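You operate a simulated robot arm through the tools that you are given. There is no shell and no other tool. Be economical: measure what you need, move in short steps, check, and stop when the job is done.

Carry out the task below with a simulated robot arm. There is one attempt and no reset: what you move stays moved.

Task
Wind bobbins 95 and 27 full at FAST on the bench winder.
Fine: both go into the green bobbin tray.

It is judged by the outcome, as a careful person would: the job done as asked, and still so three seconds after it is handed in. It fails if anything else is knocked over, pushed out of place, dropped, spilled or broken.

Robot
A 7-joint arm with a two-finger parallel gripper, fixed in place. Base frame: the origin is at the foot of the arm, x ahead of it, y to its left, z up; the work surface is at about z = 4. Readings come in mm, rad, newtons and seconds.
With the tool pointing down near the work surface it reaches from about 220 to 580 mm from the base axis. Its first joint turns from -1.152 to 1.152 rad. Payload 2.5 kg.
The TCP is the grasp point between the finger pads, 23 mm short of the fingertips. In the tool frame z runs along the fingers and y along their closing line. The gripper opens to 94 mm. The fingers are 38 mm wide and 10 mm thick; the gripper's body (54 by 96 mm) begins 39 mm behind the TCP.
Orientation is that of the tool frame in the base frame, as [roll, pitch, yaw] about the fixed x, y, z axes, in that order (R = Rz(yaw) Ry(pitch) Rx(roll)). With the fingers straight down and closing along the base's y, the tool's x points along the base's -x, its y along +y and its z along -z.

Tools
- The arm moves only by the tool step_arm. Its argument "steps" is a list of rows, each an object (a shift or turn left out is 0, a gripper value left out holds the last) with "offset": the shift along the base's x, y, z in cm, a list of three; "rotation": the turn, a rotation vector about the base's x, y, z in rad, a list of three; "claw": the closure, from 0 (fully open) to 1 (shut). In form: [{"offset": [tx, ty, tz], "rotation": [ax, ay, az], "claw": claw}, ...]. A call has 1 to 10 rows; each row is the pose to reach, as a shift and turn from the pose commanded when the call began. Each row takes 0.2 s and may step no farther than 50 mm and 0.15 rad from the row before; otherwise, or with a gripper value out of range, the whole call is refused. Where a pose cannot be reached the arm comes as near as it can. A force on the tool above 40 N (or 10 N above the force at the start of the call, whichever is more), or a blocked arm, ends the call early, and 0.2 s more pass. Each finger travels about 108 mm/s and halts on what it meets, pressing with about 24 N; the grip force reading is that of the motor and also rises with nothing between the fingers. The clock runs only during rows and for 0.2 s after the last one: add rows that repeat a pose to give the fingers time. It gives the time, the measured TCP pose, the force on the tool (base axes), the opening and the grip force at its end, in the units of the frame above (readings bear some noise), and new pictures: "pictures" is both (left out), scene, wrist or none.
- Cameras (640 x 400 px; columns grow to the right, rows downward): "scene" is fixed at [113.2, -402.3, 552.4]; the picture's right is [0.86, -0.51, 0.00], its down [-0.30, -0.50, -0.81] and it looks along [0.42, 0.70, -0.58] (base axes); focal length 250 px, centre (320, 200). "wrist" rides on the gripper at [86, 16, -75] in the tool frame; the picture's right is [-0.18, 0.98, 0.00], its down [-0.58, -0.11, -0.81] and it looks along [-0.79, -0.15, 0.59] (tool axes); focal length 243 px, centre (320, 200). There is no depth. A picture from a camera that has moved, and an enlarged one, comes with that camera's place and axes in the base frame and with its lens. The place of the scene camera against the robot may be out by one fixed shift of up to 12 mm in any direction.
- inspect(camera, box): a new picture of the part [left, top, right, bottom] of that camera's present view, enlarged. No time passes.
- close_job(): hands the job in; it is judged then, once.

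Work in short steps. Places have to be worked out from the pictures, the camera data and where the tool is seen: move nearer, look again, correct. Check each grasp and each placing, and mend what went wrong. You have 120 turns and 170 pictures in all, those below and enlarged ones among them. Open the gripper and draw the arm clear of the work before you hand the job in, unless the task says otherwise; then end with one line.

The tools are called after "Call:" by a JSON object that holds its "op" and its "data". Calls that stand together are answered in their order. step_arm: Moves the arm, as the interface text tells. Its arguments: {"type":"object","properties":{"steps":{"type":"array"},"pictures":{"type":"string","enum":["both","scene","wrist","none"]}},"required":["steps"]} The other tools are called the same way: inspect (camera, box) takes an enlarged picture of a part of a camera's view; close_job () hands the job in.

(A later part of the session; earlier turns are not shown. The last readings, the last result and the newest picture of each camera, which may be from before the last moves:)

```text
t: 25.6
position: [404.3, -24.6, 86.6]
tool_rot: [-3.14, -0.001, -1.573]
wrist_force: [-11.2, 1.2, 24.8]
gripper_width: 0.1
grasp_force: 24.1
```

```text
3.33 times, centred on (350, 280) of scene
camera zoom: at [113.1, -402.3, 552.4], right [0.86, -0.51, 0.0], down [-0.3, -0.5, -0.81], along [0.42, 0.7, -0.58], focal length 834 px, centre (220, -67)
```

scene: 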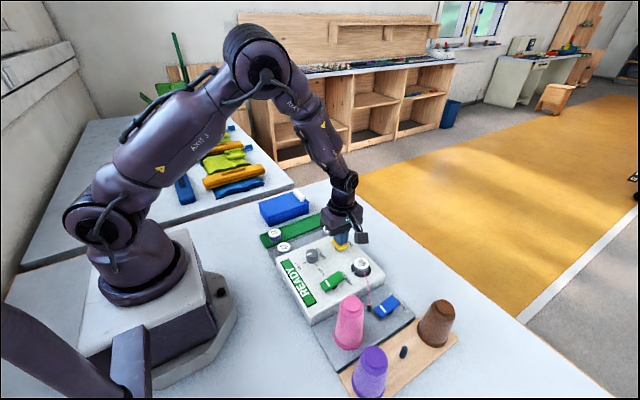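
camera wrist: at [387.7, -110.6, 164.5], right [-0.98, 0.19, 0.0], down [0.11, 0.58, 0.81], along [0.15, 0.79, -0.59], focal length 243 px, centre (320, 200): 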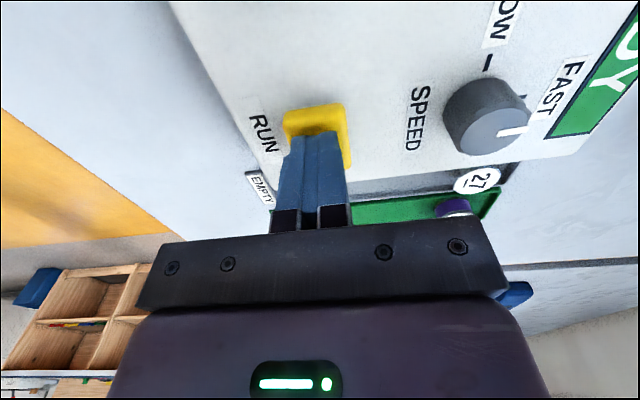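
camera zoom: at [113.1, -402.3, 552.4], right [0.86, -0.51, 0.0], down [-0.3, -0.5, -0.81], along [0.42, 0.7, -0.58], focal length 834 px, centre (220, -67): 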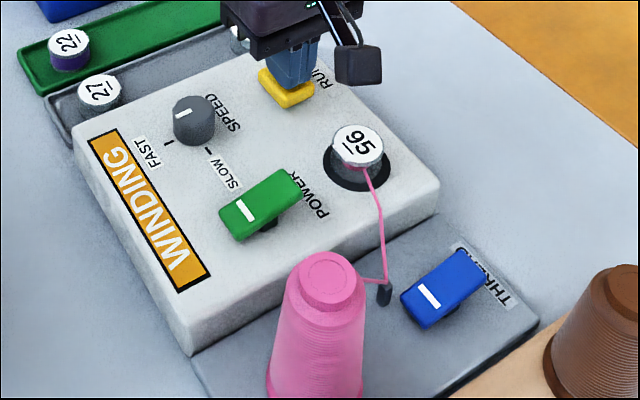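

Display shows WINDING. Ease off the button and see whether it keeps running.

Call:
{"op": "step_arm", "data": {"steps": [{"offset": [0, 0, 1.0]}, {"offset": [0, 0, 2.5]}], "pictures": "none"}}

Call:
{"op": "inspect", "data": {"camera": "scene", "box": [270, 220, 430, 340]}}

```text
t: 26.2
position: [403.2, -25.1, 108.8]
tool_rot: [-3.141, 0.001, -1.573]
wrist_force: [-0.6, 0.9, 0.4]
gripper_width: 0.0
grasp_force: 24.1
```

```text
3.33 times, centred on (350, 280) of scene
camera zoom: at [113.2, -402.3, 552.4], right [0.86, -0.51, 0.0], down [-0.3, -0.5, -0.81], along [0.42, 0.7, -0.58], focal length 834 px, centre (220, -67)
```

zoom: 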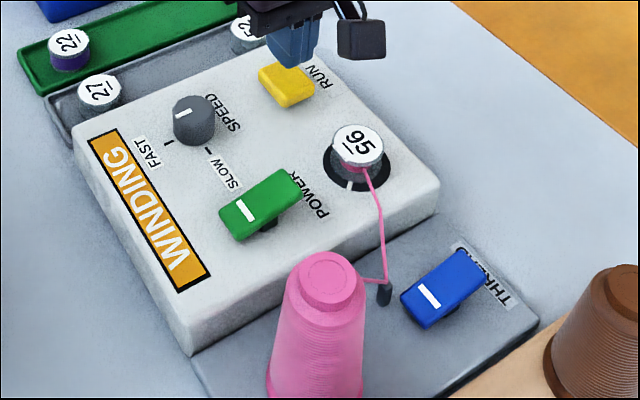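

RUN stays latched and the disc turns. Stay just above the button (ready to stop it) and wait in short intervals.

Call:
{"op": "step_arm", "data": {"steps": [{"offset": [0, 0, 0]}, {"offset": [0, 0, 0]}, {"offset": [0, 0, 0]}, {"offset": [0, 0, 0]}, {"offset": [0, 0, 0]}], "pictures": "none"}}

Call:
{"op": "inspect", "data": {"camera": "scene", "box": [270, 220, 430, 340]}}

```text
t: 27.4
position: [404.6, -24.4, 109.0]
tool_rot: [3.142, 0.001, -1.573]
wrist_force: [0.0, -0.6, -0.4]
gripper_width: 0.1
grasp_force: 23.8
```

```text
3.33 times, centred on (350, 280) of scene
camera zoom: at [113.2, -402.3, 552.4], right [0.86, -0.51, 0.0], down [-0.3, -0.5, -0.81], along [0.42, 0.7, -0.58], focal length 834 px, centre (220, -67)
```

zoom: 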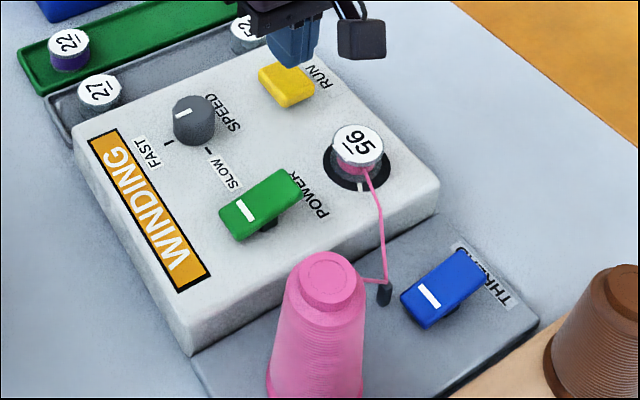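

Call:
{"op": "step_arm", "data": {"steps": [{"offset": [0, 0, 0]}, {"offset": [0, 0, 0]}, {"offset": [0, 0, 0]}, {"offset": [0, 0, 0]}, {"offset": [0, 0, 0]}, {"offset": [0, 0, 0]}, {"offset": [0, 0, 0]}, {"offset": [0, 0, 0]}, {"offset": [0, 0, 0]}, {"offset": [0, 0, 0]}], "pictures": "none"}}

Call:
{"op": "inspect", "data": {"camera": "scene", "box": [270, 220, 430, 340]}}

```text
t: 29.6
position: [405.0, -25.9, 109.0]
tool_rot: [3.141, 0.0, -1.575]
wrist_force: [0.0, 0.0, 0.3]
gripper_width: 0.0
grasp_force: 24.0
```

```text
3.33 times, centred on (350, 280) of scene
camera zoom: at [113.2, -402.3, 552.4], right [0.86, -0.51, 0.0], down [-0.3, -0.5, -0.81], along [0.42, 0.7, -0.58], focal length 834 px, centre (220, -67)
```

zoom: 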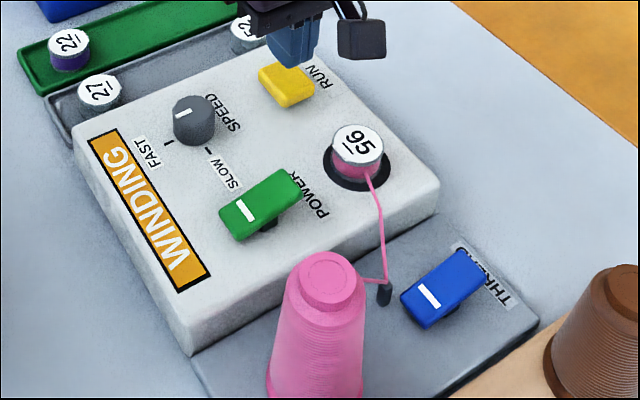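

Pink winding is building on the bobbin; keep waiting.

Call:
{"op": "step_arm", "data": {"steps": [{"offset": [0, 0, 0]}, {"offset": [0, 0, 0]}, {"offset": [0, 0, 0]}, {"offset": [0, 0, 0]}, {"offset": [0, 0, 0]}, {"offset": [0, 0, 0]}, {"offset": [0, 0, 0]}, {"offset": [0, 0, 0]}, {"offset": [0, 0, 0]}, {"offset": [0, 0, 0]}], "pictures": "none"}}

Call:
{"op": "inspect", "data": {"camera": "scene", "box": [270, 220, 430, 340]}}

```text
t: 31.8
position: [403.8, -25.6, 107.4]
tool_rot: [3.141, 0.0, -1.574]
wrist_force: [0.5, 0.3, 0.2]
gripper_width: 0.0
grasp_force: 24.1
```

```text
3.33 times, centred on (350, 280) of scene
camera zoom: at [113.2, -402.3, 552.4], right [0.86, -0.51, 0.0], down [-0.3, -0.5, -0.81], along [0.42, 0.7, -0.58], focal length 834 px, centre (220, -67)
```

zoom: 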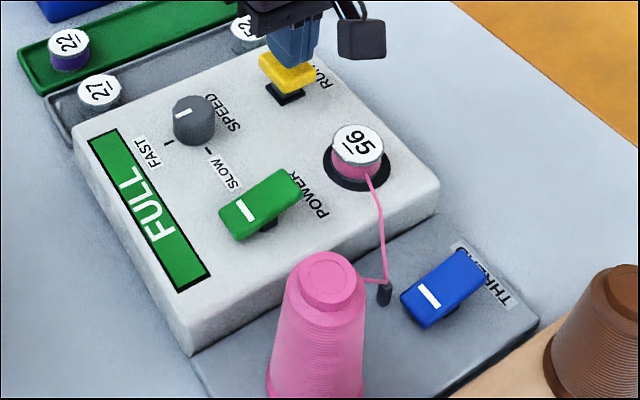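

Display shows FULL and RUN popped up. Before lifting the bobbin I look closely at the THREAD lever, the guide and label.

Call:
{"op": "inspect", "data": {"camera": "scene", "box": [350, 275, 410, 325]}}

Call:
{"op": "step_arm", "data": {"steps": [{"offset": [0, 0, 5]}, {"offset": [-4, -2, 7]}, {"offset": [-8, -4, 9]}, {"offset": [-11, -6, 10]}, {"offset": [-11, -6, 10]}], "pictures": "none"}}

```text
8.00 times, centred on (380, 300) of scene
camera zoom: at [113.2, -402.3, 552.4], right [0.86, -0.51, 0.0], down [-0.3, -0.5, -0.81], along [0.42, 0.7, -0.58], focal length 2000 px, centre (-160, -600)
```

zoom: 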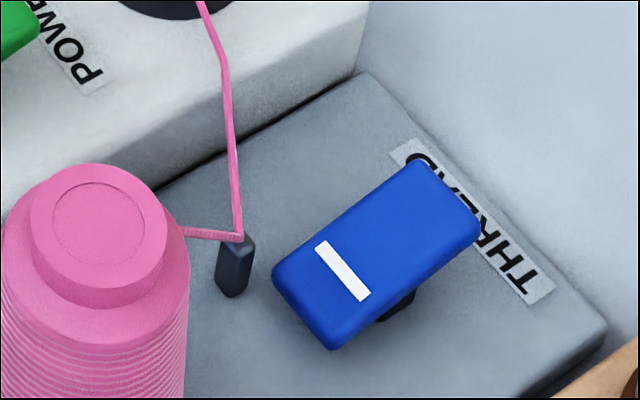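

```text
t: 33.0
position: [294.4, -84.8, 211.1]
tool_rot: [3.141, 0.0, -1.575]
wrist_force: [-0.1, -0.1, 0.1]
gripper_width: 0.0
grasp_force: 24.1
```

The THREAD rocker resembles POWER (marked end seems pressed = on). I turn the wrist camera toward the thread deck to see how both rockers are tilted.

Call:
{"op": "step_arm", "data": {"steps": [{"offset": [0, -1, 0], "rotation": [0, 0, -0.15]}, {"offset": [0, -2, 0], "rotation": [0, 0, -0.3]}, {"offset": [0, -3, 0], "rotation": [0, 0, -0.45]}, {"offset": [0, -4, 0], "rotation": [0, 0, -0.6]}, {"offset": [0, -5, 0], "rotation": [0, 0, -0.75]}, {"offset": [0, -6, 0], "rotation": [0, 0, -0.9]}, {"offset": [0, -6, 0], "rotation": [0, 0, -1.05]}, {"offset": [0, -6, 0], "rotation": [0, 0, -1.2]}, {"offset": [0, -6, 0], "rotation": [0, 0, -1.35]}], "pictures": "wrist"}}

Call:
{"op": "inspect", "data": {"camera": "wrist", "box": [180, 0, 460, 170]}}

```text
t: 35.0
position: [295.2, -144.5, 208.6]
tool_rot: [-3.141, 0.0, -2.927]
wrist_force: [0.6, 0.4, 0.0]
gripper_width: 0.1
grasp_force: 24.3
camera wrist: at [206.5, -147.6, 283.8], right [-0.03, 1.0, 0.0], down [0.59, 0.02, 0.81], along [0.81, 0.02, -0.59], focal length 243 px, centre (320, 200)
```

wrist: 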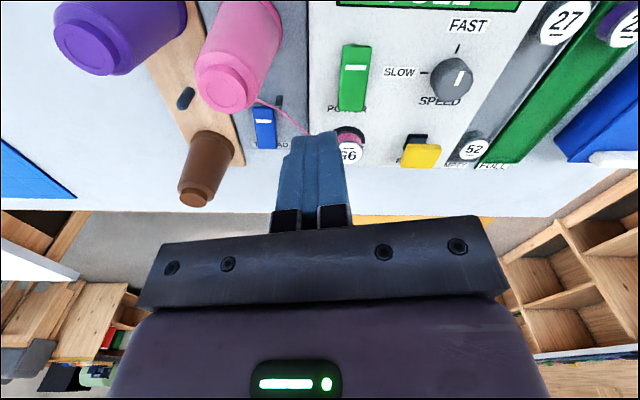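

```text
2.29 times, centred on (320, 85) of wrist
camera zoom: at [206.5, -147.6, 283.8], right [-0.03, 1.0, 0.0], down [0.59, 0.02, 0.81], along [0.81, 0.02, -0.59], focal length 555 px, centre (320, 463)
```

zoom: 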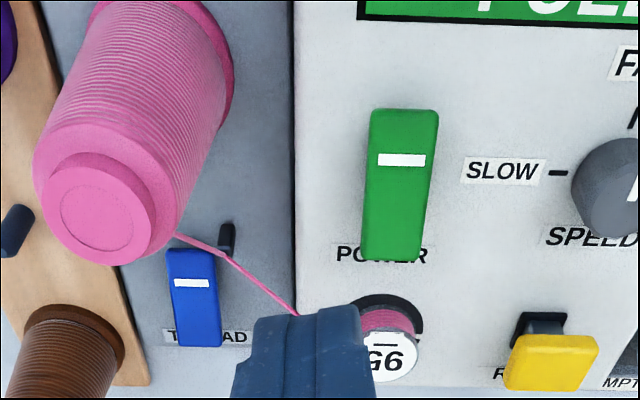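

Geometry shows POWER's marked end is down (on), and THREAD likewise is on. So I'll switch THREAD off (press its raised +x end, ≈(412,−208,47)) to free the thread before lifting the bobbin. Move above it with yaw −π/2.

Call:
{"op": "step_arm", "data": {"steps": [{"offset": [2, 0, 0], "rotation": [0, 0, 0.15]}, {"offset": [4, -1, 0], "rotation": [0, 0, 0.3]}, {"offset": [6, -2, 0], "rotation": [0, 0, 0.45]}, {"offset": [8, -3, 0], "rotation": [0, 0, 0.6]}, {"offset": [10, -4, 0], "rotation": [0, 0, 0.75]}, {"offset": [11.6, -5, 0], "rotation": [0, 0, 0.9]}, {"offset": [11.6, -6.2, -3], "rotation": [0, 0, 1.05]}, {"offset": [11.6, -6.2, -6], "rotation": [0, 0, 1.2]}, {"offset": [11.6, -6.2, -9], "rotation": [0, 0, 1.35]}], "pictures": "both"}}

Call:
{"op": "inspect", "data": {"camera": "wrist", "box": [220, 30, 460, 200]}}

Call:
{"op": "inspect", "data": {"camera": "scene", "box": [320, 240, 440, 340]}}

```text
t: 37.0
position: [410.5, -206.3, 117.8]
tool_rot: [-3.141, 0.001, -1.573]
wrist_force: [-0.1, 0.3, -0.5]
gripper_width: 0.0
grasp_force: 24.5
camera wrist: at [393.4, -293.4, 192.4], right [-0.98, 0.19, 0.0], down [0.11, 0.58, 0.81], along [0.15, 0.79, -0.59], focal length 243 px, centre (320, 200)
```

scene: 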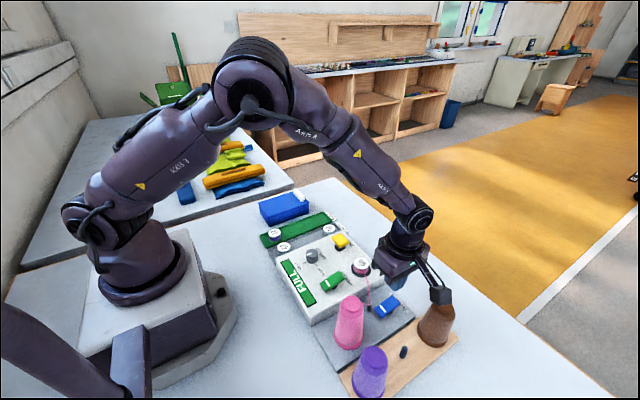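
wrist: 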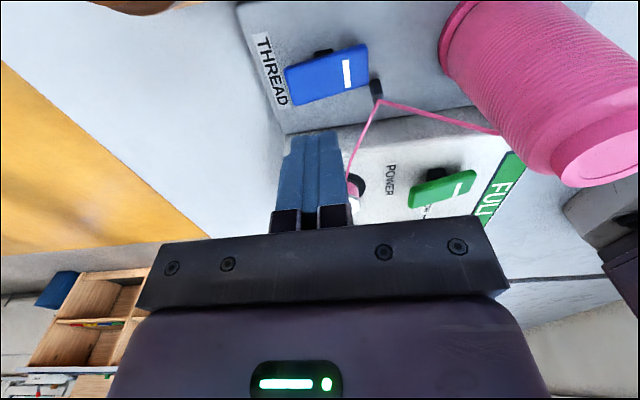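

```text
2.35 times, centred on (340, 115) of wrist
camera zoom: at [393.4, -293.4, 192.4], right [-0.98, 0.19, 0.0], down [0.11, 0.58, 0.81], along [0.15, 0.79, -0.59], focal length 571 px, centre (273, 400)
```

zoom: 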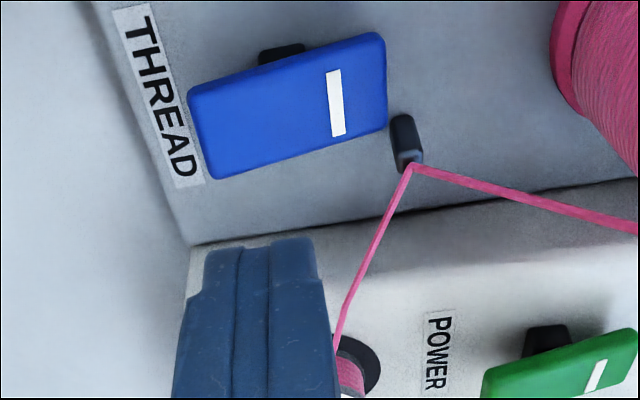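

```text
4.00 times, centred on (380, 290) of scene
camera zoom: at [113.2, -402.3, 552.4], right [0.86, -0.51, 0.0], down [-0.3, -0.5, -0.81], along [0.42, 0.7, -0.58], focal length 1000 px, centre (80, -160)
```

zoom: 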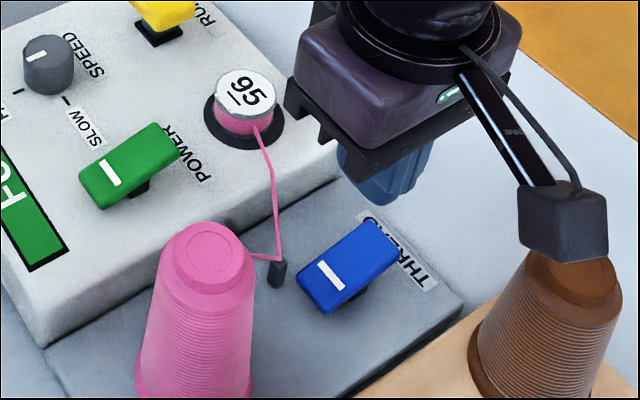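

The wrist camera would come close to the brown spool (top ≈(434,−286,115)) at this yaw, so I'll turn the wrist by −π to put the camera on the +y side. Better triangulation: rocker +x end (430,−213,35), −x end (377,−211,21).

Call:
{"op": "step_arm", "data": {"steps": [{"offset": [0, 0, 3]}, {"offset": [0, 0, 5], "rotation": [0, 0, -0.15]}, {"offset": [0, 0, 5], "rotation": [0, 0, -0.3]}, {"offset": [0, 0, 5], "rotation": [0, 0, -0.45]}, {"offset": [0, 0, 5], "rotation": [0, 0, -0.6]}, {"offset": [0, 0, 5], "rotation": [0, 0, -0.75]}, {"offset": [0, 0, 5], "rotation": [0, 0, -0.9]}, {"offset": [0, 0, 5], "rotation": [0, 0, -1.05]}, {"offset": [0, 0, 5], "rotation": [0, 0, -1.2]}, {"offset": [0, 0, 5], "rotation": [0, 0, -1.35]}], "pictures": "none"}}

Call:
{"op": "step_arm", "data": {"steps": [{"rotation": [0, 0, -0.15]}, {"rotation": [0, 0, -0.3]}, {"rotation": [0, 0, -0.45]}, {"rotation": [0, 0, -0.6]}, {"rotation": [0, 0, -0.75]}, {"rotation": [0, 0, -0.9]}, {"rotation": [0, 0, -1.05]}, {"rotation": [0, 0, -1.2]}, {"rotation": [0, 0, -1.35]}, {"rotation": [0, 0, -1.5]}], "pictures": "none"}}

Call:
{"op": "step_arm", "data": {"steps": [{"offset": [0.5, -0.3, 0], "rotation": [0, 0, -0.145]}, {"offset": [1.15, -0.6, -2], "rotation": [0, 0, -0.29]}, {"offset": [1.15, -0.6, -5], "rotation": [0, 0, -0.29]}, {"offset": [1.15, -0.6, -8], "rotation": [0, 0, -0.29]}, {"offset": [1.15, -0.6, -8], "rotation": [0, 0, -0.29]}], "pictures": "both"}}

```text
t: 39.2
position: [411.6, -207.5, 167.9]
tool_rot: [3.141, 0.0, -2.928]
wrist_force: [-0.9, 0.2, -0.9]
gripper_width: 0.2
grasp_force: 23.8
```

```text
t: 41.4
position: [411.4, -206.6, 169.3]
tool_rot: [3.141, 0.002, 1.856]
wrist_force: [-0.6, 0.4, 0.4]
gripper_width: 0.0
grasp_force: 24.4
```

```text
t: 42.6
position: [423.8, -210.5, 90.6]
tool_rot: [-3.14, 0.0, 1.567]
wrist_force: [0.5, 0.3, 0.1]
gripper_width: 0.1
grasp_force: 23.9
camera wrist: at [439.6, -126.0, 164.3], right [0.98, -0.19, 0.0], down [-0.11, -0.58, 0.81], along [-0.15, -0.79, -0.59], focal length 243 px, centre (320, 200)
```

scene: 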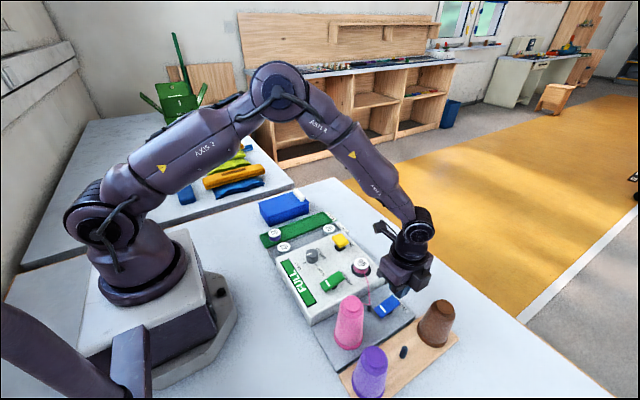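
wrist: 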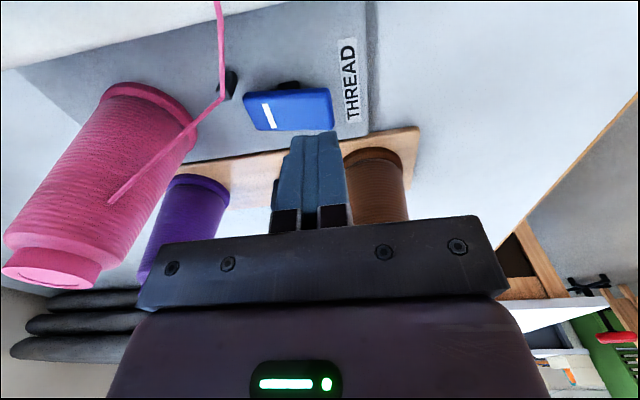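

Consistent: rocker's raised end at ≈(429,−211). Descend and press it.

Call:
{"op": "step_arm", "data": {"steps": [{"offset": [-0.3, 0, -1.5]}, {"offset": [-0.3, 0, -3]}, {"offset": [-0.3, 0, -3.4]}, {"offset": [-0.3, 0, -3.8]}, {"offset": [-0.3, 0, -4.2]}], "pictures": "wrist"}}

```text
t: 43.8
position: [421.1, -213.1, 54.7]
tool_rot: [3.137, 0.002, 1.568]
wrist_force: [-3.5, 2.6, 9.0]
gripper_width: 0.0
grasp_force: 23.7
stopped in row 5: the force on the tool passed its limit (the readings are from after the stop); the commanded pose is now the measured one
camera wrist: at [436.9, -126.7, 129.3], right [0.98, -0.19, 0.0], down [-0.11, -0.58, 0.81], along [-0.15, -0.79, -0.59], focal length 243 px, centre (320, 200)
```

wrist: 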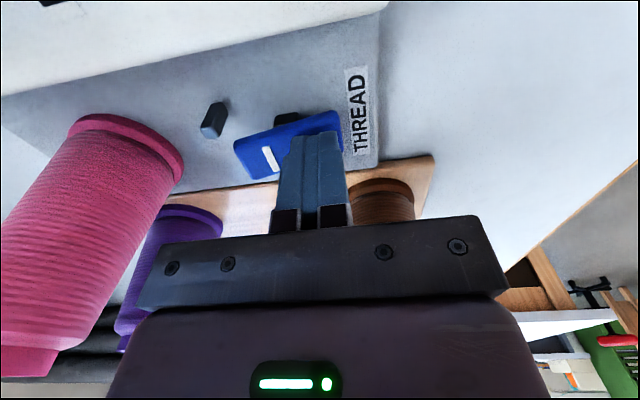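

The rocker moved and the pink thread is gone from the guide. Rise and check the display and bobbin.

Call:
{"op": "step_arm", "data": {"steps": [{"offset": [0, 0, 4]}, {"offset": [0, 0, 8]}], "pictures": "wrist"}}

Call:
{"op": "inspect", "data": {"camera": "scene", "box": [270, 220, 430, 340]}}

```text
t: 44.4
position: [422.9, -211.7, 133.8]
tool_rot: [3.137, 0.001, 1.57]
wrist_force: [0.1, 0.6, -0.6]
gripper_width: 0.0
grasp_force: 24.0
camera wrist: at [437.6, -126.1, 207.8], right [0.98, -0.19, 0.0], down [-0.11, -0.58, 0.81], along [-0.15, -0.79, -0.59], focal length 243 px, centre (320, 200)
```

wrist: 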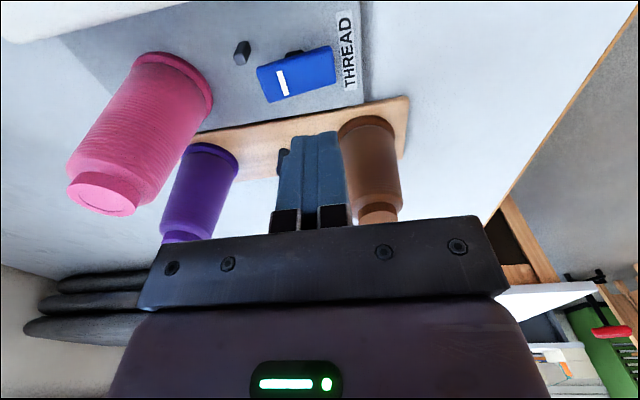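

```text
3.33 times, centred on (350, 280) of scene
camera zoom: at [113.2, -402.3, 552.4], right [0.86, -0.51, 0.0], down [-0.3, -0.5, -0.81], along [0.42, 0.7, -0.58], focal length 834 px, centre (220, -67)
```

zoom: 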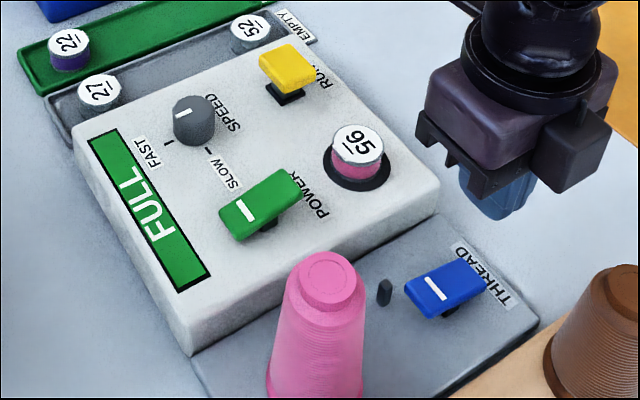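

Thread is free, still FULL. Move over bobbin 95 on the spindle with fingers opened to ~64 mm.

Call:
{"op": "step_arm", "data": {"steps": [{"offset": [-0.3, 4, 0], "claw": 0.32}, {"offset": [-0.8, 8, 0], "claw": 0.32}, {"offset": [-1.3, 10.2, 0], "claw": 0.32}, {"offset": [-1.3, 10.2, -2], "claw": 0.32}, {"offset": [-1.3, 10.2, -2], "claw": 0.32}], "pictures": "wrist"}}

Call:
{"op": "inspect", "data": {"camera": "wrist", "box": [220, 30, 420, 180]}}

```text
t: 45.5
position: [409.1, -109.6, 113.6]
tool_rot: [3.137, -0.001, 1.568]
wrist_force: [0.0, 0.3, 0.8]
gripper_width: 64.1
grasp_force: 0.1
camera wrist: at [424.4, -23.0, 188.3], right [0.98, -0.19, 0.0], down [-0.11, -0.58, 0.81], along [-0.15, -0.79, -0.59], focal length 243 px, centre (320, 200)
```

wrist: 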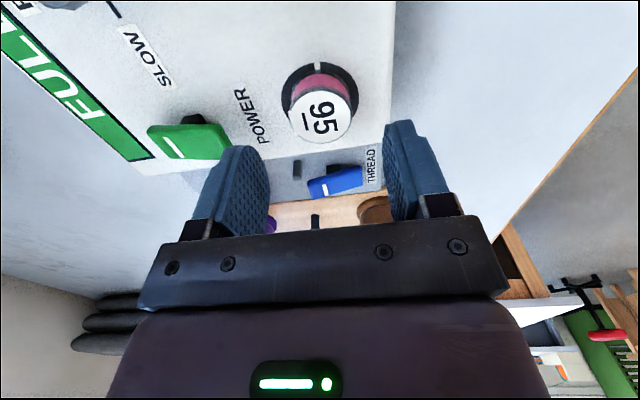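

```text
2.67 times, centred on (320, 105) of wrist
camera zoom: at [424.4, -23.0, 188.3], right [0.98, -0.19, 0.0], down [-0.11, -0.58, 0.81], along [-0.15, -0.79, -0.59], focal length 647 px, centre (320, 453)
```

zoom: 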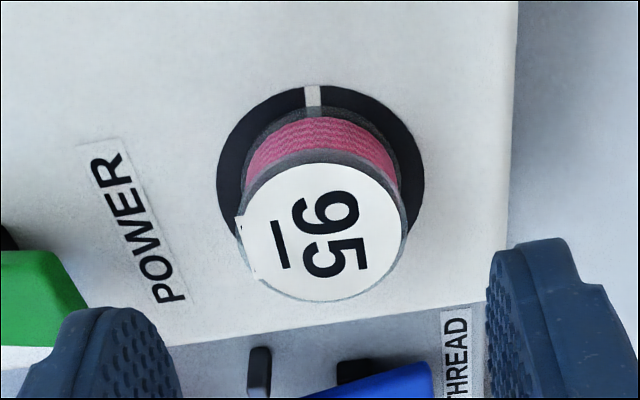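

Bobbin sits at ≈(408.9,−108.5). (The disc mark now points +y while the bobbin still sits fine, so the mark isn't a key.) Descend and grip it.

Call:
{"op": "step_arm", "data": {"steps": [{"offset": [0, 0.08, -2]}, {"offset": [0, 0.08, -3.9]}, {"offset": [0, 0.08, -3.9], "claw": 0.6}, {"offset": [0, 0.08, -3.9], "claw": 1}, {"offset": [0, 0.08, -3.9], "claw": 1}], "pictures": "none"}}

Call:
{"op": "step_arm", "data": {"steps": [{"offset": [0, 0, 1]}, {"offset": [0, 0, 3]}, {"offset": [0, 0, 5]}, {"offset": [0, 0, 8]}], "pictures": "both"}}

```text
t: 46.8
position: [410.7, -109.1, 74.4]
tool_rot: [3.137, -0.001, 1.568]
wrist_force: [0.3, 0.3, 0.4]
gripper_width: 36.4
grasp_force: 24.0
```

```text
t: 47.8
position: [408.1, -109.5, 155.6]
tool_rot: [3.138, 0.001, 1.57]
wrist_force: [-0.5, 0.4, -0.3]
gripper_width: 36.5
grasp_force: 24.1
camera wrist: at [423.6, -23.5, 229.6], right [0.98, -0.19, 0.0], down [-0.11, -0.58, 0.81], along [-0.15, -0.79, -0.59], focal length 243 px, centre (320, 200)
```

scene: 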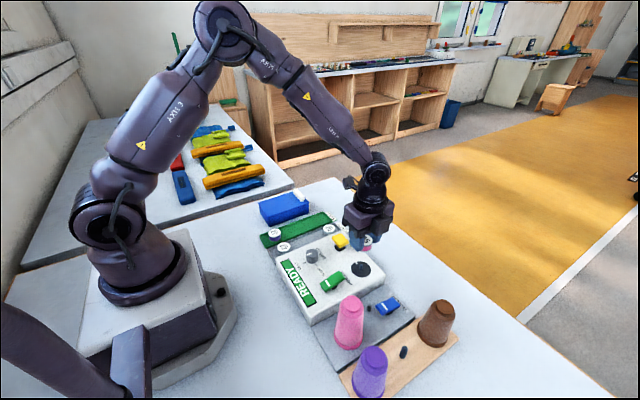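
wrist: 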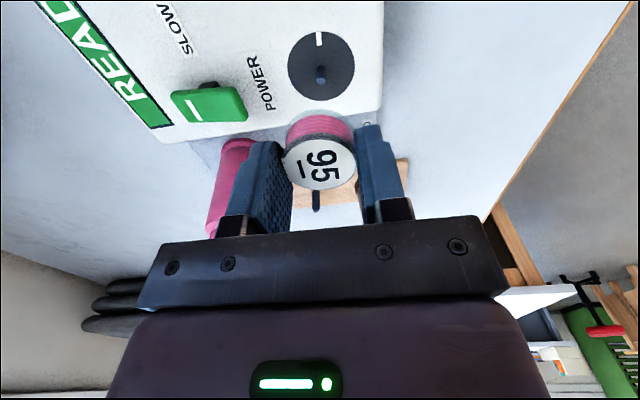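

Full 95 lifted; the winder says READY again. Carry it high across to the green tray, targeting (425,143).

Call:
{"op": "step_arm", "data": {"steps": [{"offset": [0.3, 4.5, 0]}, {"offset": [0.6, 9, 0]}, {"offset": [0.9, 13.5, 0]}, {"offset": [1.3, 18, 0]}, {"offset": [1.7, 22, 0]}, {"offset": [1.7, 25.3, 0]}, {"offset": [1.7, 25.3, -3]}, {"offset": [1.7, 25.3, -5]}, {"offset": [1.7, 25.3, -5]}], "pictures": "both"}}

Call:
{"op": "inspect", "data": {"camera": "wrist", "box": [160, 0, 480, 200]}}

Call:
{"op": "inspect", "data": {"camera": "scene", "box": [240, 180, 380, 270]}}

```text
t: 49.8
position: [423.9, 142.0, 103.3]
tool_rot: [3.136, -0.001, 1.568]
wrist_force: [-0.5, -0.4, 0.6]
gripper_width: 36.3
grasp_force: 23.6
camera wrist: at [439.4, 228.3, 178.8], right [0.98, -0.19, 0.0], down [-0.11, -0.58, 0.81], along [-0.15, -0.79, -0.59], focal length 243 px, centre (320, 200)
```

scene: 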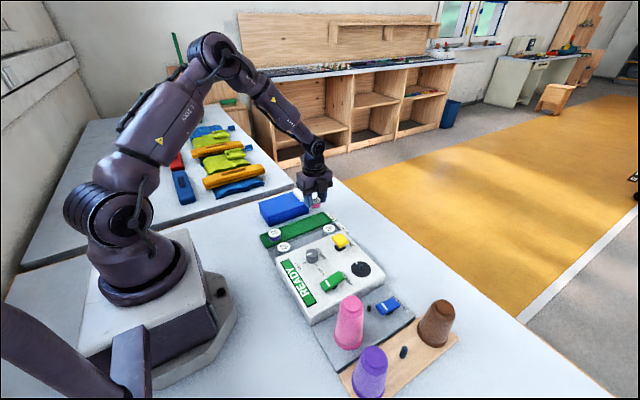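
wrist: 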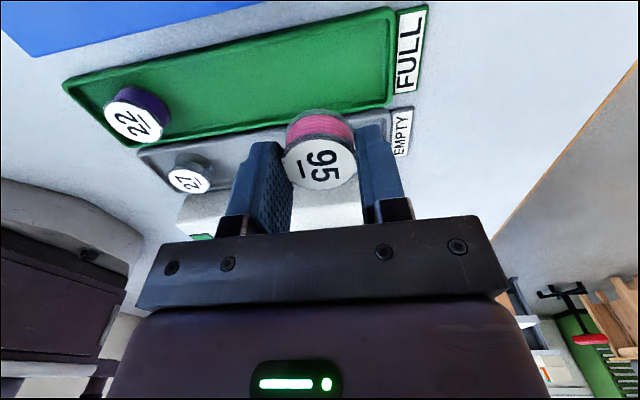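

```text
2.00 times, centred on (320, 100) of wrist
camera zoom: at [439.4, 228.3, 178.8], right [0.98, -0.19, 0.0], down [-0.11, -0.58, 0.81], along [-0.15, -0.79, -0.59], focal length 485 px, centre (320, 400)
```

zoom: 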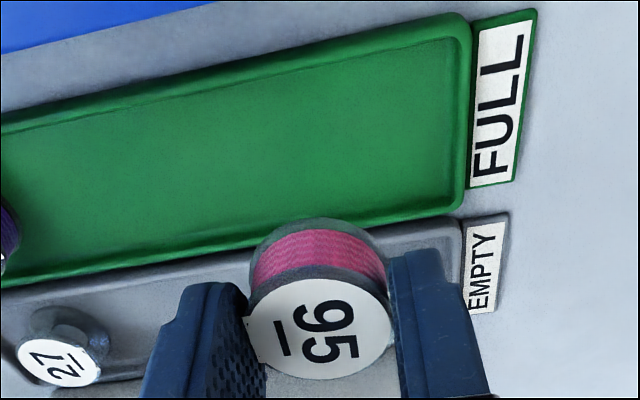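

```text
4.44 times, centred on (310, 225) of scene
camera zoom: at [113.2, -402.3, 552.4], right [0.86, -0.51, 0.0], down [-0.3, -0.5, -0.81], along [0.42, 0.7, -0.58], focal length 1111 px, centre (364, 89)
```

zoom: 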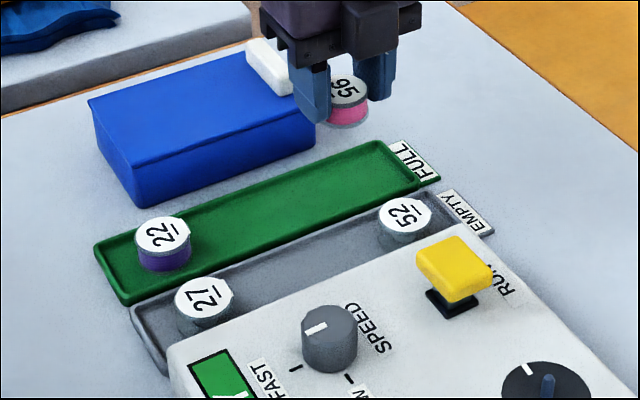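

Tray interior spans y≈116–169, x to ≈470. Place 95 at (415,142.5): shift −9 mm in x and descend to just above the floor.

Call:
{"op": "step_arm", "data": {"steps": [{"offset": [-0.9, 0.05, -1]}, {"offset": [-0.9, 0.05, -4]}, {"offset": [-0.9, 0.05, -6]}, {"offset": [-0.9, 0.05, -6.8]}, {"offset": [-0.9, 0.05, -6.8]}], "pictures": "wrist"}}

```text
t: 51.0
position: [415.5, 142.7, 36.9]
tool_rot: [3.138, 0.0, 1.57]
wrist_force: [-0.7, -0.8, -0.4]
gripper_width: 36.5
grasp_force: 24.1
camera wrist: at [432.1, 229.5, 112.0], right [0.98, -0.19, 0.0], down [-0.11, -0.58, 0.81], along [-0.15, -0.79, -0.59], focal length 243 px, centre (320, 200)
```

wrist: 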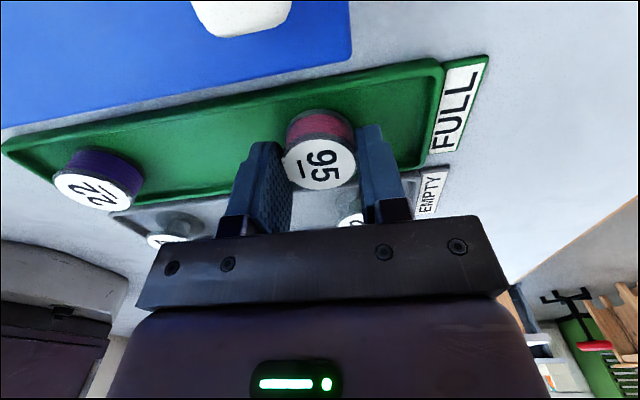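

Well inside the tray; lower in 1 mm steps until contact.

Call:
{"op": "step_arm", "data": {"steps": [{"offset": [0, 0, -0.1]}, {"offset": [0, 0, -0.2]}, {"offset": [0, 0, -0.3]}, {"offset": [0, 0, -0.3]}], "pictures": "none"}}

```text
t: 52.0
position: [417.2, 143.7, 32.9]
tool_rot: [3.136, 0.0, 1.569]
wrist_force: [-0.2, -0.2, -0.6]
gripper_width: 36.6
grasp_force: 24.2
```

Call:
{"op": "step_arm", "data": {"steps": [{"offset": [0, 0, -0.1]}, {"offset": [0, 0, -0.15]}, {"offset": [0, 0, -0.15]}], "pictures": "none"}}

```text
t: 52.8
position: [417.0, 143.7, 32.4]
tool_rot: [3.136, -0.001, 1.571]
wrist_force: [-5.4, 0.3, 18.4]
gripper_width: 36.6
grasp_force: 24.4
```

Contact (18 N) – it rests on the tray floor. Release slowly and lift.

Call:
{"op": "step_arm", "data": {"steps": [{"offset": [0, 0, 0.1], "claw": 0.6}, {"offset": [0, 0, 0.1], "claw": 0.4}, {"offset": [0, 0, 0.1], "claw": 0.32}, {"offset": [0, 0, 4]}, {"offset": [0, 0, 8]}], "pictures": "wrist"}}

```text
t: 54.0
position: [416.5, 144.1, 113.4]
tool_rot: [3.138, 0.001, 1.569]
wrist_force: [0.5, -0.2, -0.2]
gripper_width: 63.9
grasp_force: 0.1
camera wrist: at [431.5, 230.6, 187.0], right [0.98, -0.19, 0.0], down [-0.11, -0.58, 0.81], along [-0.15, -0.79, -0.59], focal length 243 px, centre (320, 200)
```

wrist: 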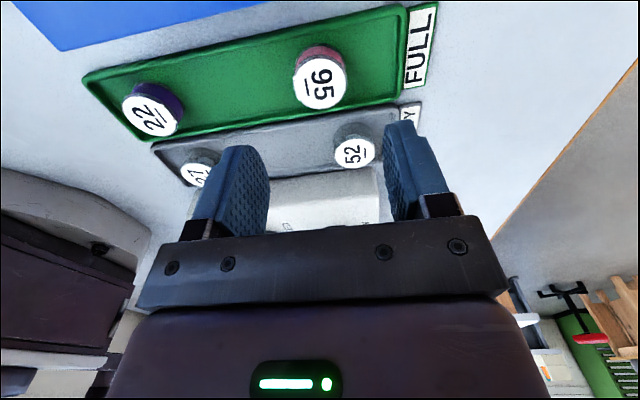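

95 stands upright in the green tray. Now over to bobbin 27 at ≈(281,76).

Call:
{"op": "step_arm", "data": {"steps": [{"offset": [-4, -2, 0]}, {"offset": [-8, -4, 0]}, {"offset": [-12, -6, 0]}, {"offset": [-13.5, -6.8, -2]}, {"offset": [-13.5, -6.8, -3.5]}, {"offset": [-13.5, -6.8, -3.5]}], "pictures": "wrist"}}

Call:
{"op": "inspect", "data": {"camera": "wrist", "box": [180, 20, 460, 200]}}

```text
t: 55.4
position: [281.3, 74.6, 76.1]
tool_rot: [3.138, -0.001, 1.568]
wrist_force: [0.1, 0.7, 0.0]
gripper_width: 63.8
grasp_force: 0.1
camera wrist: at [296.6, 161.6, 151.3], right [0.98, -0.19, 0.0], down [-0.11, -0.58, 0.81], along [-0.15, -0.79, -0.59], focal length 243 px, centre (320, 200)
```

wrist: 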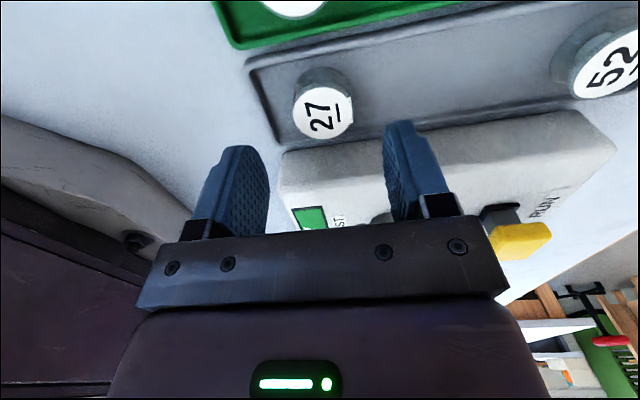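

```text
2.22 times, centred on (320, 110) of wrist
camera zoom: at [296.6, 161.6, 151.3], right [0.98, -0.19, 0.0], down [-0.11, -0.58, 0.81], along [-0.15, -0.79, -0.59], focal length 539 px, centre (320, 400)
```

zoom: 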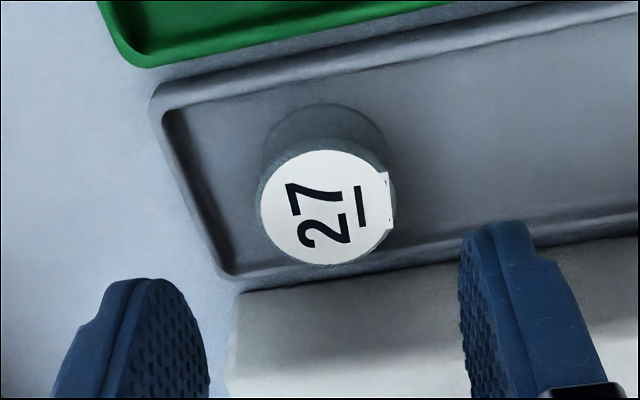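

27 is at (282,75.7) but only ~15 mm from the tray's end wall. I'll aim TCP x≈286 with a 48 mm opening so the left finger fits inside, and check before the final descent.

Call:
{"op": "step_arm", "data": {"steps": [{"offset": [0.45, 0.1, 0], "claw": 0.49}, {"offset": [0.45, 0.1, -1.8], "claw": 0.49}, {"offset": [0.45, 0.1, -1.8], "claw": 0.49}], "pictures": "wrist"}}

Call:
{"op": "inspect", "data": {"camera": "wrist", "box": [200, 40, 440, 220]}}

```text
t: 56.1
position: [286.5, 76.1, 58.3]
tool_rot: [3.138, 0.0, 1.569]
wrist_force: [-1.1, -0.2, -0.3]
gripper_width: 47.9
grasp_force: 0.1
camera wrist: at [301.5, 163.0, 134.2], right [0.98, -0.19, 0.0], down [-0.11, -0.58, 0.81], along [-0.15, -0.79, -0.59], focal length 243 px, centre (320, 200)
```

wrist: 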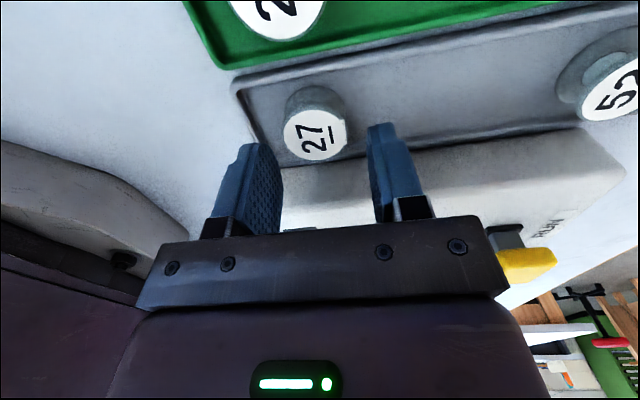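

```text
2.22 times, centred on (320, 130) of wrist
camera zoom: at [301.5, 163.0, 134.2], right [0.98, -0.19, 0.0], down [-0.11, -0.58, 0.81], along [-0.15, -0.79, -0.59], focal length 539 px, centre (320, 356)
```

zoom: 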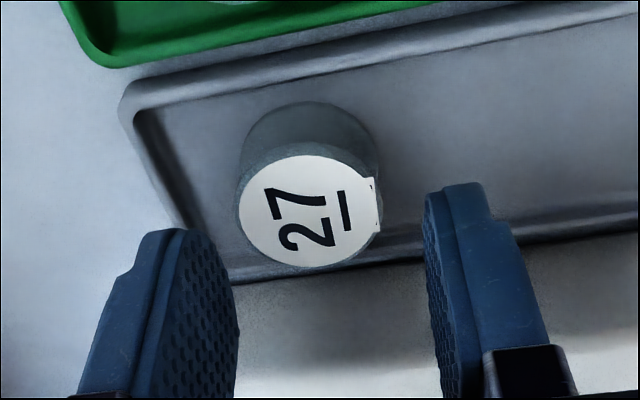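

Bobbin at (282.4,75.7); the left finger will pass ~1.7 mm beside it and inside the wall. Descend slowly to z≈34.

Call:
{"op": "step_arm", "data": {"steps": [{"offset": [0, 0, -0.8]}, {"offset": [0, 0, -1.6]}, {"offset": [0, 0, -2.1]}, {"offset": [0, 0, -2.4]}, {"offset": [0, 0, -2.4]}], "pictures": "wrist"}}

Call:
{"op": "inspect", "data": {"camera": "wrist", "box": [200, 60, 440, 220]}}

```text
t: 57.4
position: [285.7, 77.1, 36.4]
tool_rot: [3.136, 0.0, 1.568]
wrist_force: [0.5, 0.5, -0.9]
gripper_width: 48.0
grasp_force: 0.2
camera wrist: at [301.6, 162.7, 110.5], right [0.98, -0.19, 0.0], down [-0.11, -0.58, 0.81], along [-0.15, -0.79, -0.59], focal length 243 px, centre (320, 200)
```

wrist: 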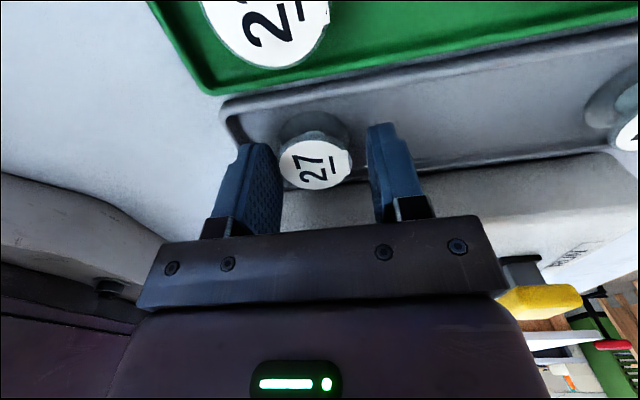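

```text
2.50 times, centred on (320, 140) of wrist
camera zoom: at [301.6, 162.7, 110.5], right [0.98, -0.19, 0.0], down [-0.11, -0.58, 0.81], along [-0.15, -0.79, -0.59], focal length 606 px, centre (320, 350)
```

zoom: 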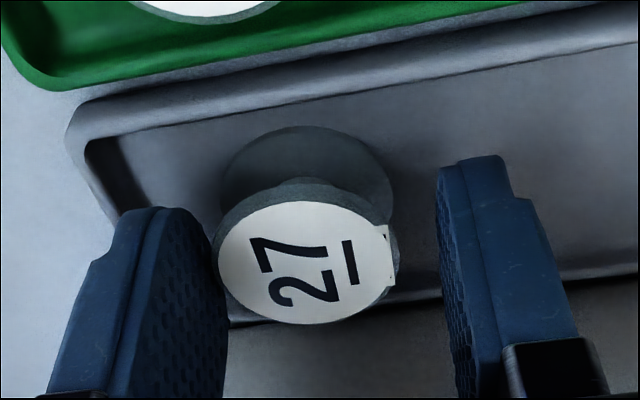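

Clear on both sides. Lower 2 mm more and close.

Call:
{"op": "step_arm", "data": {"steps": [{"offset": [0, 0, -0.2]}, {"offset": [0, 0, -0.2], "claw": 0.58}, {"offset": [0, 0, -0.2], "claw": 0.7}, {"offset": [0, 0, -0.2], "claw": 1}, {"offset": [0, 0, -0.2], "claw": 1}], "pictures": "wrist"}}

```text
t: 58.5
position: [285.8, 77.5, 33.4]
tool_rot: [3.134, 0.0, 1.569]
wrist_force: [0.9, 1.0, 2.9]
gripper_width: 36.4
grasp_force: 23.8
camera wrist: at [301.4, 162.8, 108.5], right [0.98, -0.19, 0.0], down [-0.11, -0.58, 0.81], along [-0.15, -0.79, -0.59], focal length 243 px, centre (320, 200)
```

wrist: 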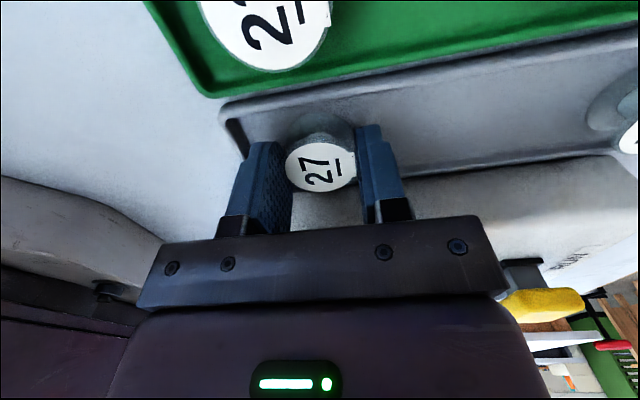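

27 gripped (36.4 mm). Lift and carry it over to above the spindle.

Call:
{"op": "step_arm", "data": {"steps": [{"offset": [0, 0, 4]}, {"offset": [0, 0, 8]}, {"offset": [1, -2, 11]}, {"offset": [3, -6, 11]}, {"offset": [5, -10, 11]}, {"offset": [8, -13.5, 11]}, {"offset": [11, -16.5, 11]}, {"offset": [12.35, -18.6, 10]}, {"offset": [12.35, -18.6, 7.5]}, {"offset": [12.35, -18.6, 7.5]}], "pictures": "wrist"}}

Call:
{"op": "inspect", "data": {"camera": "wrist", "box": [220, 30, 420, 200]}}

```text
t: 60.8
position: [409.4, -109.2, 107.8]
tool_rot: [3.135, 0.0, 1.568]
wrist_force: [-0.5, 0.1, 0.6]
gripper_width: 36.5
grasp_force: 23.8
camera wrist: at [424.9, -22.5, 182.2], right [0.98, -0.19, 0.0], down [-0.11, -0.58, 0.81], along [-0.15, -0.79, -0.59], focal length 243 px, centre (320, 200)
```

wrist: 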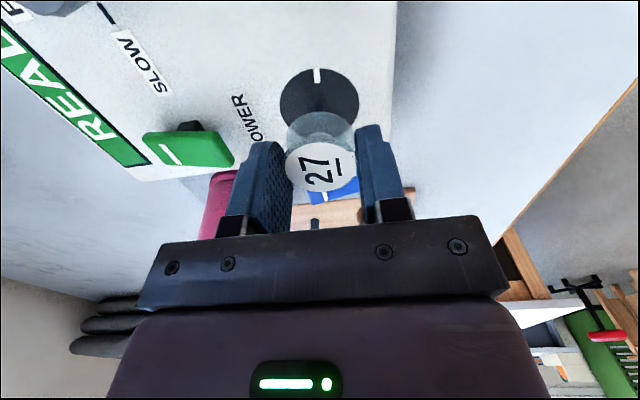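

```text
2.35 times, centred on (320, 115) of wrist
camera zoom: at [424.9, -22.5, 182.2], right [0.98, -0.19, 0.0], down [-0.11, -0.58, 0.81], along [-0.15, -0.79, -0.59], focal length 571 px, centre (320, 400)
```

zoom: 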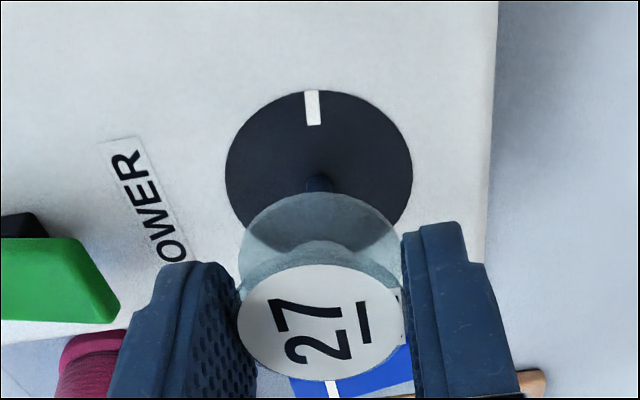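

Aligned over the spindle. Descend with small steps.

Call:
{"op": "step_arm", "data": {"steps": [{"offset": [0, 0, -1]}, {"offset": [0, 0, -1.8]}, {"offset": [0, 0, -2.1]}, {"offset": [0, 0, -2.4]}, {"offset": [0, 0, -2.7]}, {"offset": [0, 0, -3.0]}, {"offset": [0, 0, -3.0]}], "pictures": "wrist"}}

```text
t: 62.4
position: [409.5, -108.7, 78.0]
tool_rot: [3.137, 0.0, 1.569]
wrist_force: [0.1, -0.2, -0.2]
gripper_width: 36.5
grasp_force: 24.2
camera wrist: at [425.0, -23.1, 153.3], right [0.98, -0.19, 0.0], down [-0.11, -0.58, 0.81], along [-0.15, -0.79, -0.59], focal length 243 px, centre (320, 200)
```

wrist: 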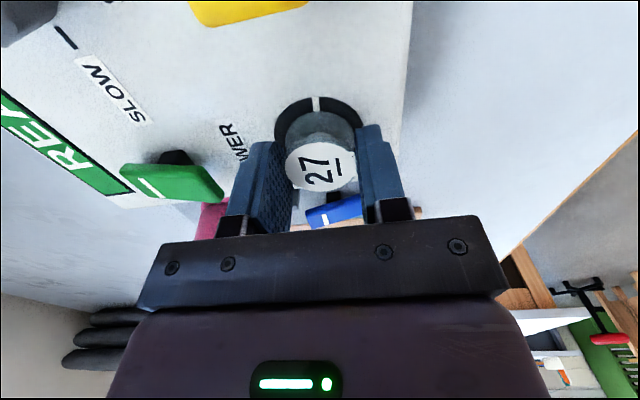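

Passing over the pin with no force; lower the last few mm to contact.

Call:
{"op": "step_arm", "data": {"steps": [{"offset": [0, 0, -0.2]}, {"offset": [0, 0, -0.35]}, {"offset": [0, 0, -0.45]}, {"offset": [0, 0, -0.5]}, {"offset": [0, 0, -0.5]}], "pictures": "none"}}

```text
t: 63.5
position: [409.5, -109.7, 73.0]
tool_rot: [3.135, -0.001, 1.568]
wrist_force: [-4.5, 0.5, 18.7]
gripper_width: 36.6
grasp_force: 23.8
```

Seated (18.7 N at z≈73). Release and rise.

Call:
{"op": "step_arm", "data": {"steps": [{"offset": [0, 0, 0.1], "claw": 0.6}, {"offset": [0, 0, 0.1], "claw": 0.32}, {"offset": [0, 0, 0.1], "claw": 0.32}, {"offset": [0, 0, 4]}, {"offset": [0, 0, 8]}, {"offset": [0, 0, 8], "claw": 1}], "pictures": "wrist"}}

Call:
{"op": "inspect", "data": {"camera": "scene", "box": [270, 220, 430, 340]}}

```text
t: 65.0
position: [410.3, -108.4, 153.6]
tool_rot: [3.135, 0.002, 1.57]
wrist_force: [0.2, 0.6, 0.2]
gripper_width: 0.0
grasp_force: 22.3
camera wrist: at [425.8, -23.3, 229.2], right [0.98, -0.19, 0.0], down [-0.11, -0.58, 0.81], along [-0.15, -0.79, -0.59], focal length 243 px, centre (320, 200)
```

wrist: 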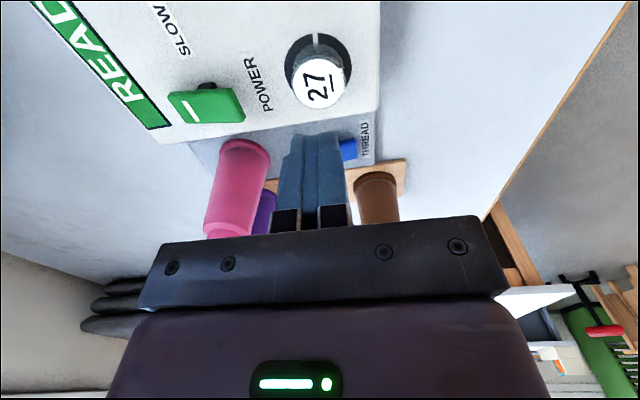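

```text
3.33 times, centred on (350, 280) of scene
camera zoom: at [113.2, -402.3, 552.4], right [0.86, -0.51, 0.0], down [-0.3, -0.5, -0.81], along [0.42, 0.7, -0.58], focal length 834 px, centre (220, -67)
```

zoom: 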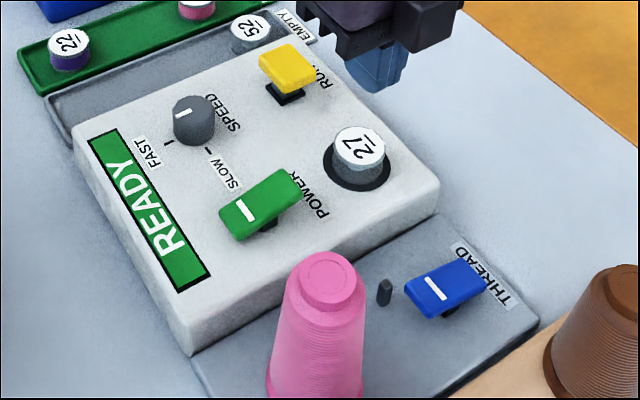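

27 is seated. THREAD must go back on: move above the rocker's −x (marked) end at ≈(389,−214).

Call:
{"op": "step_arm", "data": {"steps": [{"offset": [-0.5, -4, 0]}, {"offset": [-1.2, -8, 0]}, {"offset": [-2.1, -10.5, 0]}, {"offset": [-2.1, -10.5, -3]}, {"offset": [-2.1, -10.5, -6]}, {"offset": [-2.1, -10.5, -6]}], "pictures": "both"}}

Call:
{"op": "inspect", "data": {"camera": "wrist", "box": [180, 40, 420, 200]}}

Call:
{"op": "inspect", "data": {"camera": "scene", "box": [320, 240, 440, 340]}}

```text
t: 66.3
position: [388.3, -216.0, 94.1]
tool_rot: [3.135, -0.001, 1.569]
wrist_force: [-0.3, -0.1, -0.2]
gripper_width: 0.0
grasp_force: 24.2
camera wrist: at [404.0, -129.2, 168.3], right [0.98, -0.19, 0.0], down [-0.11, -0.58, 0.81], along [-0.15, -0.79, -0.59], focal length 243 px, centre (320, 200)
```

scene: 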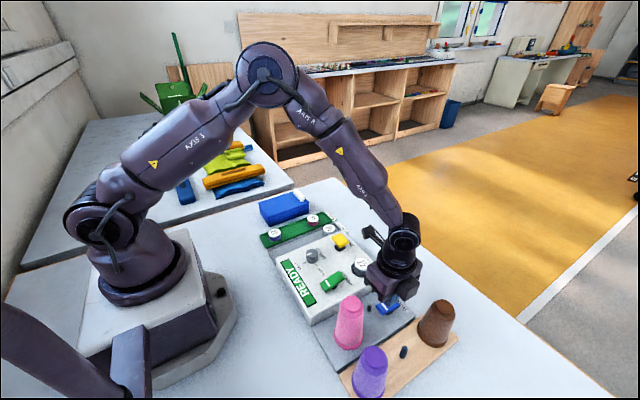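
wrist: 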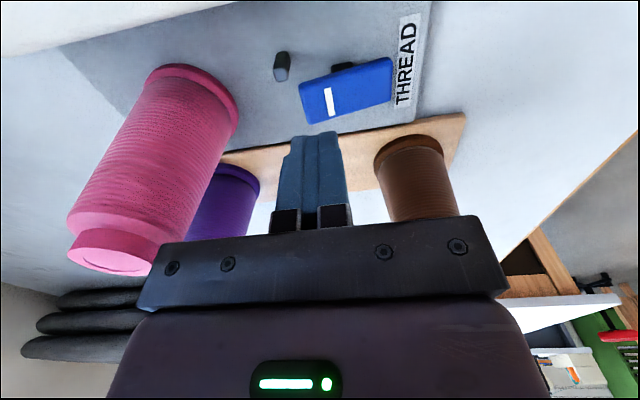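

```text
2.50 times, centred on (300, 120) of wrist
camera zoom: at [404.0, -129.2, 168.3], right [0.98, -0.19, 0.0], down [-0.11, -0.58, 0.81], along [-0.15, -0.79, -0.59], focal length 606 px, centre (370, 400)
```

zoom: 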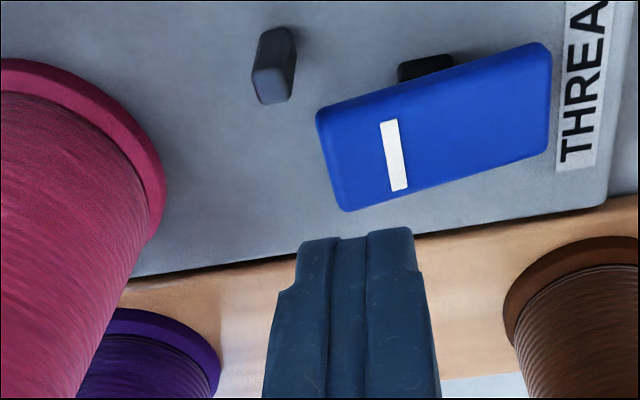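

```text
4.00 times, centred on (380, 290) of scene
camera zoom: at [113.2, -402.3, 552.4], right [0.86, -0.51, 0.0], down [-0.3, -0.5, -0.81], along [0.42, 0.7, -0.58], focal length 1000 px, centre (80, -160)
```

zoom: 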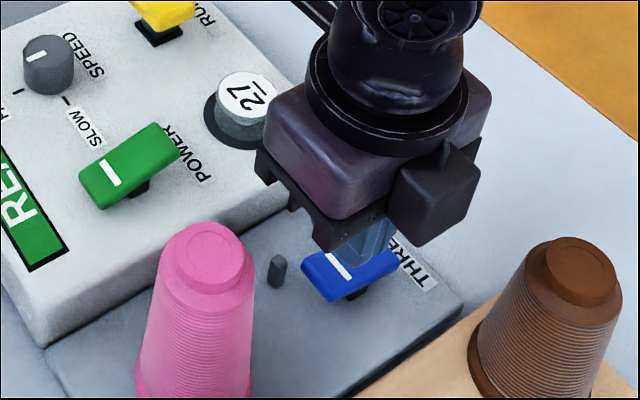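

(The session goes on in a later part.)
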